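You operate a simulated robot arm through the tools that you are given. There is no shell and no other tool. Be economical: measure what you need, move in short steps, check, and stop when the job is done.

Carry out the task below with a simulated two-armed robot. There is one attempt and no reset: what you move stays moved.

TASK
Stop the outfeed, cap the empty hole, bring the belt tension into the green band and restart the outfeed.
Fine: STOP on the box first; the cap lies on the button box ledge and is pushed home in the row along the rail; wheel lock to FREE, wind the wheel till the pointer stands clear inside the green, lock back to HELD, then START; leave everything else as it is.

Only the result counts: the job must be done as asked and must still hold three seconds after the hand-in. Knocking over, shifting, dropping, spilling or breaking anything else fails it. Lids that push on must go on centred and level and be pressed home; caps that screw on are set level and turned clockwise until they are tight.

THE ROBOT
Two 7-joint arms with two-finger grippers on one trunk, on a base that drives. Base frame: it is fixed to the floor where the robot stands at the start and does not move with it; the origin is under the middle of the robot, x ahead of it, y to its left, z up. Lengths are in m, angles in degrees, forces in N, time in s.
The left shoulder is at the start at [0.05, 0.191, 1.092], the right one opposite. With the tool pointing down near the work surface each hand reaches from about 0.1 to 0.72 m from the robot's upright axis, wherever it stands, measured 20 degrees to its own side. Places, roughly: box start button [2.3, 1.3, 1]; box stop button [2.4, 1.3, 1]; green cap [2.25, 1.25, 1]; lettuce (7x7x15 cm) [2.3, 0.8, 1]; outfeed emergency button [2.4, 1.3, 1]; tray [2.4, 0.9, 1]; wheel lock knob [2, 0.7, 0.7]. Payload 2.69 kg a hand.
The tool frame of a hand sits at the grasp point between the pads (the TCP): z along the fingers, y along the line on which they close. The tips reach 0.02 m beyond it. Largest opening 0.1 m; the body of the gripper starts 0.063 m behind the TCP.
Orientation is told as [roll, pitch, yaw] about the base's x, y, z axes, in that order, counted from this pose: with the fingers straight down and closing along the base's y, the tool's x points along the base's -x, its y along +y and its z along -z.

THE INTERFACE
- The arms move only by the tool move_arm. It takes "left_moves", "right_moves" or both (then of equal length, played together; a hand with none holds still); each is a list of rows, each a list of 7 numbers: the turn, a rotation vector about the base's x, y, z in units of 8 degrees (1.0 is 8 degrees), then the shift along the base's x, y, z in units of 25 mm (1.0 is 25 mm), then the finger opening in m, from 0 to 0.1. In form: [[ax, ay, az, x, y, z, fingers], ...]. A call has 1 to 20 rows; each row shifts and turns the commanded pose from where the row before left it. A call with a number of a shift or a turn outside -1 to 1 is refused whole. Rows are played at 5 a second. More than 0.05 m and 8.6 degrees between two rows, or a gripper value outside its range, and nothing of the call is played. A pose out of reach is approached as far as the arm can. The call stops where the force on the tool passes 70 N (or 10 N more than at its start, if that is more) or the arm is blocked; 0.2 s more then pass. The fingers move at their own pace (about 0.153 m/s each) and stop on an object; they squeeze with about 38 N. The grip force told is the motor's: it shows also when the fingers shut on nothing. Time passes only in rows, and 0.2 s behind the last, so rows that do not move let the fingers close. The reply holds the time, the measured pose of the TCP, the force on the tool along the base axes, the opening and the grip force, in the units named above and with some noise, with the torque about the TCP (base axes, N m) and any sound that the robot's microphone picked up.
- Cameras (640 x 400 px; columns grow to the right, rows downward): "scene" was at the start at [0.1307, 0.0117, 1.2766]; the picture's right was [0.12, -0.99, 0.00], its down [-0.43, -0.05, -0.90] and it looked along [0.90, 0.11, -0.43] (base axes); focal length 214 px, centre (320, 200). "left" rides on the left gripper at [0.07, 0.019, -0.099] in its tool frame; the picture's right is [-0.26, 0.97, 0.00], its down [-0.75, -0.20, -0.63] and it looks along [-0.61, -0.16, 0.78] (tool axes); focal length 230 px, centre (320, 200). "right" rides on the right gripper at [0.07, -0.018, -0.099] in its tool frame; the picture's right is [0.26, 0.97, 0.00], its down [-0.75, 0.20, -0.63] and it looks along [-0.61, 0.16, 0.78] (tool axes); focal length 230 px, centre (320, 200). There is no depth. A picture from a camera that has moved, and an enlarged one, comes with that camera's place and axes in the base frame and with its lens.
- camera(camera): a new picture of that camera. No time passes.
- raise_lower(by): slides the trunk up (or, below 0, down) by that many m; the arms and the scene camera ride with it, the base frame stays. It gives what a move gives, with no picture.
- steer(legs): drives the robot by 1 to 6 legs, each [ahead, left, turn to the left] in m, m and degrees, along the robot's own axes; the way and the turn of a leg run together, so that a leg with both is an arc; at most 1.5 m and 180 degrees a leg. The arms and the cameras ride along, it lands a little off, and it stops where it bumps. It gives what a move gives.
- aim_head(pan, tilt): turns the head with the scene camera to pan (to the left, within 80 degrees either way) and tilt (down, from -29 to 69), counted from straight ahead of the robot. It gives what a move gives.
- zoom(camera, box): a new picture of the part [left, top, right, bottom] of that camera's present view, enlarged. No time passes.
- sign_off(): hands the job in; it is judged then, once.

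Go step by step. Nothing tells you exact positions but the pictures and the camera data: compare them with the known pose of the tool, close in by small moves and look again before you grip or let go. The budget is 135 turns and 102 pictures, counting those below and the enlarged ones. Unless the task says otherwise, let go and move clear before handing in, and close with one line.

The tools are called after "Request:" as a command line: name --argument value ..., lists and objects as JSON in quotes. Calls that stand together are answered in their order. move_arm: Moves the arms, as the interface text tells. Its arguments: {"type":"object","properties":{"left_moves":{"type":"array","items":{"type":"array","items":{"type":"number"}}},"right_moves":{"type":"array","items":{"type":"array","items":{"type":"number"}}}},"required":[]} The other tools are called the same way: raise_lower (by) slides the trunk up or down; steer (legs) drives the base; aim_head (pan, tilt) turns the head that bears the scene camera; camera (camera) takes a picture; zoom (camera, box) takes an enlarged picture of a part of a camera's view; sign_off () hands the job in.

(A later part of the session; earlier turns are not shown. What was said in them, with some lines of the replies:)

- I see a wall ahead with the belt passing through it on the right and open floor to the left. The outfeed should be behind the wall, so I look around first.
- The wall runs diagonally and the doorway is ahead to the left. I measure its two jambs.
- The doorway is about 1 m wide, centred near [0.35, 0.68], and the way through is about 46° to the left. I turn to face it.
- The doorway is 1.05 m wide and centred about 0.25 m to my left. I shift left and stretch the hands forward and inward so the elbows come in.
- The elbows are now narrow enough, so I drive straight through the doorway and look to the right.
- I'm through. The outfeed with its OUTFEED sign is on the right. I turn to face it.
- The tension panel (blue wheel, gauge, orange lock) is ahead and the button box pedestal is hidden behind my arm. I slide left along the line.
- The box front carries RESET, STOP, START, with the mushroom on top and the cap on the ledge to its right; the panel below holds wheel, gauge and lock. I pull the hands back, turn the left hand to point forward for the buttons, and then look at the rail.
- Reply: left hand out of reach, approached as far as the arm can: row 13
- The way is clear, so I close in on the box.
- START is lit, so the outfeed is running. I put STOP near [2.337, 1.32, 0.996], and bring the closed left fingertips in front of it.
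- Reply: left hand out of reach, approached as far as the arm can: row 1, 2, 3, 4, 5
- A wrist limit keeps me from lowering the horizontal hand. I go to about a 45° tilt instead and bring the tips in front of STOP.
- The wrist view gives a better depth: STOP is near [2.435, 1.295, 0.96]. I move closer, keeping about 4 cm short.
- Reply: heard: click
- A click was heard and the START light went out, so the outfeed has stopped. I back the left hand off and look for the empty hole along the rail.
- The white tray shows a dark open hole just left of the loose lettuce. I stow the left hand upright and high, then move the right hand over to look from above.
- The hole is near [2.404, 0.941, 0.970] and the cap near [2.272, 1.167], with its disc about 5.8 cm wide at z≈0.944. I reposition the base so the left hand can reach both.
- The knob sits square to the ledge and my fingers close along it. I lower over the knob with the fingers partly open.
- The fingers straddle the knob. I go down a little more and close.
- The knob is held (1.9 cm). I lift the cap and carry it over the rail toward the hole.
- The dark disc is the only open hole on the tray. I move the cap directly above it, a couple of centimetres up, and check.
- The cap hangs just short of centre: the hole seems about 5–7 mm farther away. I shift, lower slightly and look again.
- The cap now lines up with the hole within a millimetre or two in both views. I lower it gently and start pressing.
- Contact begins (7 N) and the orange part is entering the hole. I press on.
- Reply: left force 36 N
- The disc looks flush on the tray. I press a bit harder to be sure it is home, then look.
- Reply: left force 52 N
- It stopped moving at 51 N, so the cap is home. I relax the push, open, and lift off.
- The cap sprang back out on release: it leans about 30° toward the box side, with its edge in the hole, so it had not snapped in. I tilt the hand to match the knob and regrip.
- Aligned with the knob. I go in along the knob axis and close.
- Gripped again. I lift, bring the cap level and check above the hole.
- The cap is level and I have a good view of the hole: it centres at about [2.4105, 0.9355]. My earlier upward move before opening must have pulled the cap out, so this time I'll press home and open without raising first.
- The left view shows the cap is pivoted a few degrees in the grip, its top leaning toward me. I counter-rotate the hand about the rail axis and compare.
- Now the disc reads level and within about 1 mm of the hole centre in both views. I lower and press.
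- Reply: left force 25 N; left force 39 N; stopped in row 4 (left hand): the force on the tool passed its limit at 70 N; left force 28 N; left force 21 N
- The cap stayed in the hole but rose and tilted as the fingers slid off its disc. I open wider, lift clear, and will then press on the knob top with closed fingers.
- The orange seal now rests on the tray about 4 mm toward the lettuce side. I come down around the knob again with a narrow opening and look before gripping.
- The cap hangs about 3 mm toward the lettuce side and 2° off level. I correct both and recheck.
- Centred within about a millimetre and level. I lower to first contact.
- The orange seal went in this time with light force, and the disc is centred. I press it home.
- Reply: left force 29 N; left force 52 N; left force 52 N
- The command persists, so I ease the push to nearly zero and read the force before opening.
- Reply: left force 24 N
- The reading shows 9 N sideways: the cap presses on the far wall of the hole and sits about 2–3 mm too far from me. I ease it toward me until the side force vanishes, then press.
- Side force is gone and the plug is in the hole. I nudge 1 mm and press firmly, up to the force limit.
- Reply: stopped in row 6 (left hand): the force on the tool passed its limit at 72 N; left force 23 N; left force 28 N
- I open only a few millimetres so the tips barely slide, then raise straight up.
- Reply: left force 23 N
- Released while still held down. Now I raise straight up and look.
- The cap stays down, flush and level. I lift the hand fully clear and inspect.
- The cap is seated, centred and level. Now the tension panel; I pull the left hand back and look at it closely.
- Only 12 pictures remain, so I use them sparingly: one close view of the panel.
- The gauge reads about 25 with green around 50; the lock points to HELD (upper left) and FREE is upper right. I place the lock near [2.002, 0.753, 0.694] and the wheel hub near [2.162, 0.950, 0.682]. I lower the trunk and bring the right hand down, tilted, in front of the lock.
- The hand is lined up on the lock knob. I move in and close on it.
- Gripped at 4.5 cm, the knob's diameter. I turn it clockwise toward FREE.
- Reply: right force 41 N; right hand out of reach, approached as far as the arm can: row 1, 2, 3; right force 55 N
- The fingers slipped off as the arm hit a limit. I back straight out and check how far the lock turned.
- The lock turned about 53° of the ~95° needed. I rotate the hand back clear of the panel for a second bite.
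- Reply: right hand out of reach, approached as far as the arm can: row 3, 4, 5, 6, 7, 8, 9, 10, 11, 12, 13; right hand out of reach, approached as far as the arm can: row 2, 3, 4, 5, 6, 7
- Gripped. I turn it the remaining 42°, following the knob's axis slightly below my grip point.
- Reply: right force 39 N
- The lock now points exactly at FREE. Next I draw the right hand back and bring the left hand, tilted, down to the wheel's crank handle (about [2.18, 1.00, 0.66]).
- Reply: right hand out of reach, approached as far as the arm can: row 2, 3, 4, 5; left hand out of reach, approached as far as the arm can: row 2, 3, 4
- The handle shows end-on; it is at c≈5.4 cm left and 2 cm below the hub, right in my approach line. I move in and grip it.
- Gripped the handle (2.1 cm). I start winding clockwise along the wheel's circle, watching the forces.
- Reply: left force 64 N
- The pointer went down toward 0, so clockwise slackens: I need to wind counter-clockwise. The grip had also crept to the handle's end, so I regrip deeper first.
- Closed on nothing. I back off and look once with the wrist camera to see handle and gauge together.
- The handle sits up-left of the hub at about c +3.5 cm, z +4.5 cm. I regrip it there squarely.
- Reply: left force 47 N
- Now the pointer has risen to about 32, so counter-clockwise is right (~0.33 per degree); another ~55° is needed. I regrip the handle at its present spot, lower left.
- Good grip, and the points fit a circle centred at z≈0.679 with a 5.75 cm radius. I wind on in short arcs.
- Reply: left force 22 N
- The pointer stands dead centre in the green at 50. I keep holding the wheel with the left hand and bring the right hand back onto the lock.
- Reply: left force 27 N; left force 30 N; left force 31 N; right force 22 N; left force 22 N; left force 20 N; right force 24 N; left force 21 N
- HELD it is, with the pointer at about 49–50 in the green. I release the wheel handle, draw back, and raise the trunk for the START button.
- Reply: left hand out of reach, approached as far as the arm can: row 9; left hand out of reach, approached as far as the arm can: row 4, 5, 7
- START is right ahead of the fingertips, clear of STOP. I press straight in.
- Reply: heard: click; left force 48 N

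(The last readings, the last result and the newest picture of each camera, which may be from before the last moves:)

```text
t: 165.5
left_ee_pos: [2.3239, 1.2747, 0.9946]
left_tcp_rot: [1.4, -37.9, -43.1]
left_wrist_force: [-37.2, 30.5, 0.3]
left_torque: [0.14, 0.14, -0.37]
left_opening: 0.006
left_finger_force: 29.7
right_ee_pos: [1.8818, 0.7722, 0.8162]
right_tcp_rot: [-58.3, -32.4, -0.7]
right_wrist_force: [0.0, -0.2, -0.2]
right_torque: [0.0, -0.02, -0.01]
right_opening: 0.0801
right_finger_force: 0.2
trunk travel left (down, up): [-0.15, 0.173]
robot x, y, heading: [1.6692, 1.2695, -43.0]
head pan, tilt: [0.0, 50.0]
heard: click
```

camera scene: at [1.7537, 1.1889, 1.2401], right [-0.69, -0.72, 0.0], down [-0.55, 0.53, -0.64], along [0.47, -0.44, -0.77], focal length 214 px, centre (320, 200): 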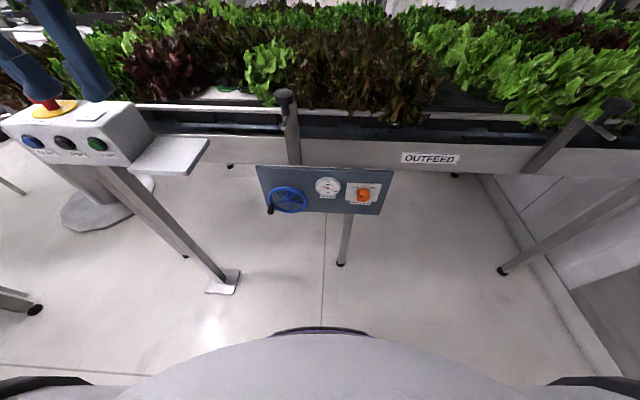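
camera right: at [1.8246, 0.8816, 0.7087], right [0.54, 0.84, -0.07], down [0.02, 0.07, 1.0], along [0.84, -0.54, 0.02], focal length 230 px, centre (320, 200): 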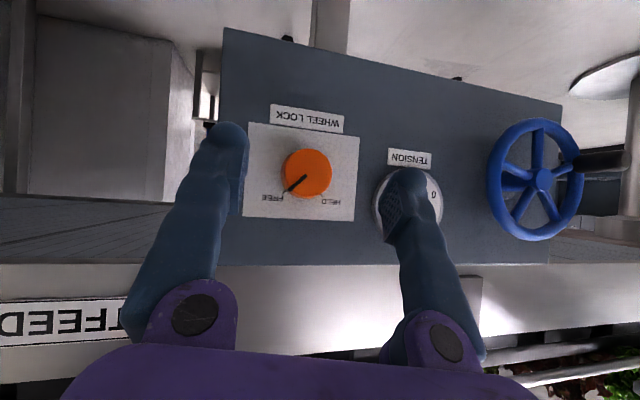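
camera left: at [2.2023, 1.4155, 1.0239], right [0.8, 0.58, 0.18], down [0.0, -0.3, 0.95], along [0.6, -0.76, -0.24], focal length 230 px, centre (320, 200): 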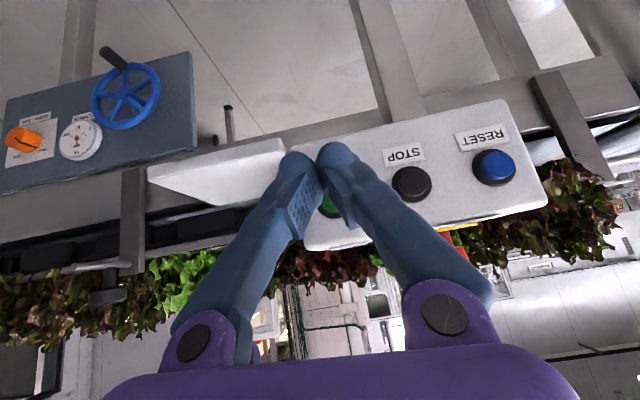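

A click: START is pressed. I draw the left hand back, restore it to its raised position and use the last picture to verify everything.

Request:
move_arm --left_moves '[[0, 0, 0, -0.724, 0.69, 0, 0], [0, 0, 0, -0.724, 0.69, 0, 0], [0, 0, 0, -0.724, 0.69, 0, 0], [0, 0, 0, -0.724, 0.69, 0, 0], [0, 0, 0, 0, 0, 0.85, 0], [0.655, 0.688, 0, -0.654, -0.714, 0.85, 0.04], [0.655, 0.688, 0, -0.654, -0.714, 0.85, 0.04], [0.655, 0.688, 0, -0.654, -0.714, 0.85, 0.04], [0.655, 0.688, 0, -0.654, -0.714, 0.85, 0.04], [0.655, 0.688, 0, -0.654, -0.714, 0.85, 0.04], [0, 0, 0, -0.654, -0.714, 0.85, 0.04], [0, 0, 0, -0.654, -0.714, 0, 0.04]]'

Request:
zoom --camera "scene" --box '[60, 60, 400, 272]'

```text
t: 168.1
left_ee_pos: [2.1412, 1.2127, 1.1391]
left_tcp_rot: [1.7, -0.1, -43.3]
left_wrist_force: [0.6, -0.7, -0.3]
left_torque: [0.03, 0.0, 0.0]
left_opening: 0.0398
left_finger_force: 0.0
right_ee_pos: [1.8826, 0.7703, 0.8143]
right_tcp_rot: [-58.1, -32.1, -1.0]
right_wrist_force: [0.2, 0.1, 0.3]
right_torque: [0.0, 0.01, -0.02]
right_opening: 0.08
right_finger_force: 0.1
trunk travel left (down, up): [-0.15, 0.173]
robot x, y, heading: [1.6701, 1.2682, -43.6]
head pan, tilt: [0.0, 50.0]
```

```text
1.88 times, centred on (230, 166) of scene
camera zoom: at [1.7534, 1.1883, 1.24], right [-0.69, -0.72, 0.0], down [-0.55, 0.53, -0.64], along [0.47, -0.44, -0.77], focal length 404 px, centre (489, 264)
```

zoom: 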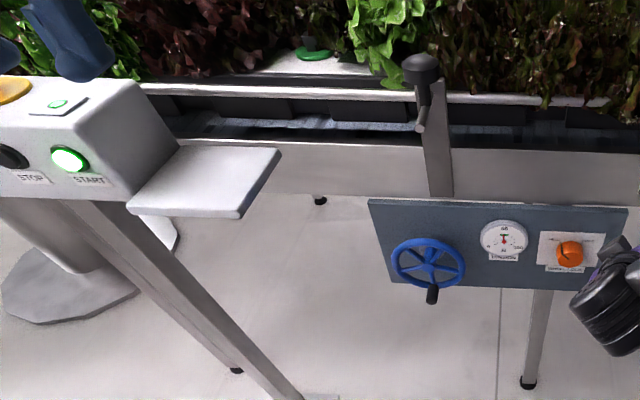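

START is lit, the pointer stands in the green, the lock is on HELD, and the cap is flush. I move the right hand a little further clear and hand in.

Request:
move_arm --right_moves '[[0, 0, 0, -0.724, 0.69, 0, 0.08], [0, 0, 0, -0.724, 0.69, 0, 0.08]]'

Request:
sign_off

```text
t: 168.7
left_ee_pos: [2.1411, 1.2136, 1.1387]
left_tcp_rot: [1.6, -0.2, -43.2]
left_wrist_force: [1.3, 0.3, 0.3]
left_torque: [0.03, 0.01, 0.0]
left_opening: 0.0397
left_finger_force: 0.0
right_ee_pos: [1.8476, 0.8044, 0.8143]
right_tcp_rot: [-58.2, -32.2, -1.1]
right_wrist_force: [0.1, -0.2, 0.5]
right_torque: [0.01, 0.01, 0.0]
right_opening: 0.0798
right_finger_force: 0.0
trunk travel left (down, up): [-0.15, 0.173]
robot x, y, heading: [1.6674, 1.2703, -43.7]
head pan, tilt: [0.0, 50.0]
```

```text
The job is handed in.
```

I stopped the outfeed, capped the hole, set the tension to about 50 in the green with the lock back on HELD, and restarted the outfeed (START is lit); the cap took three tries to seat, and the last picture shows it flush, though I never heard it click home.
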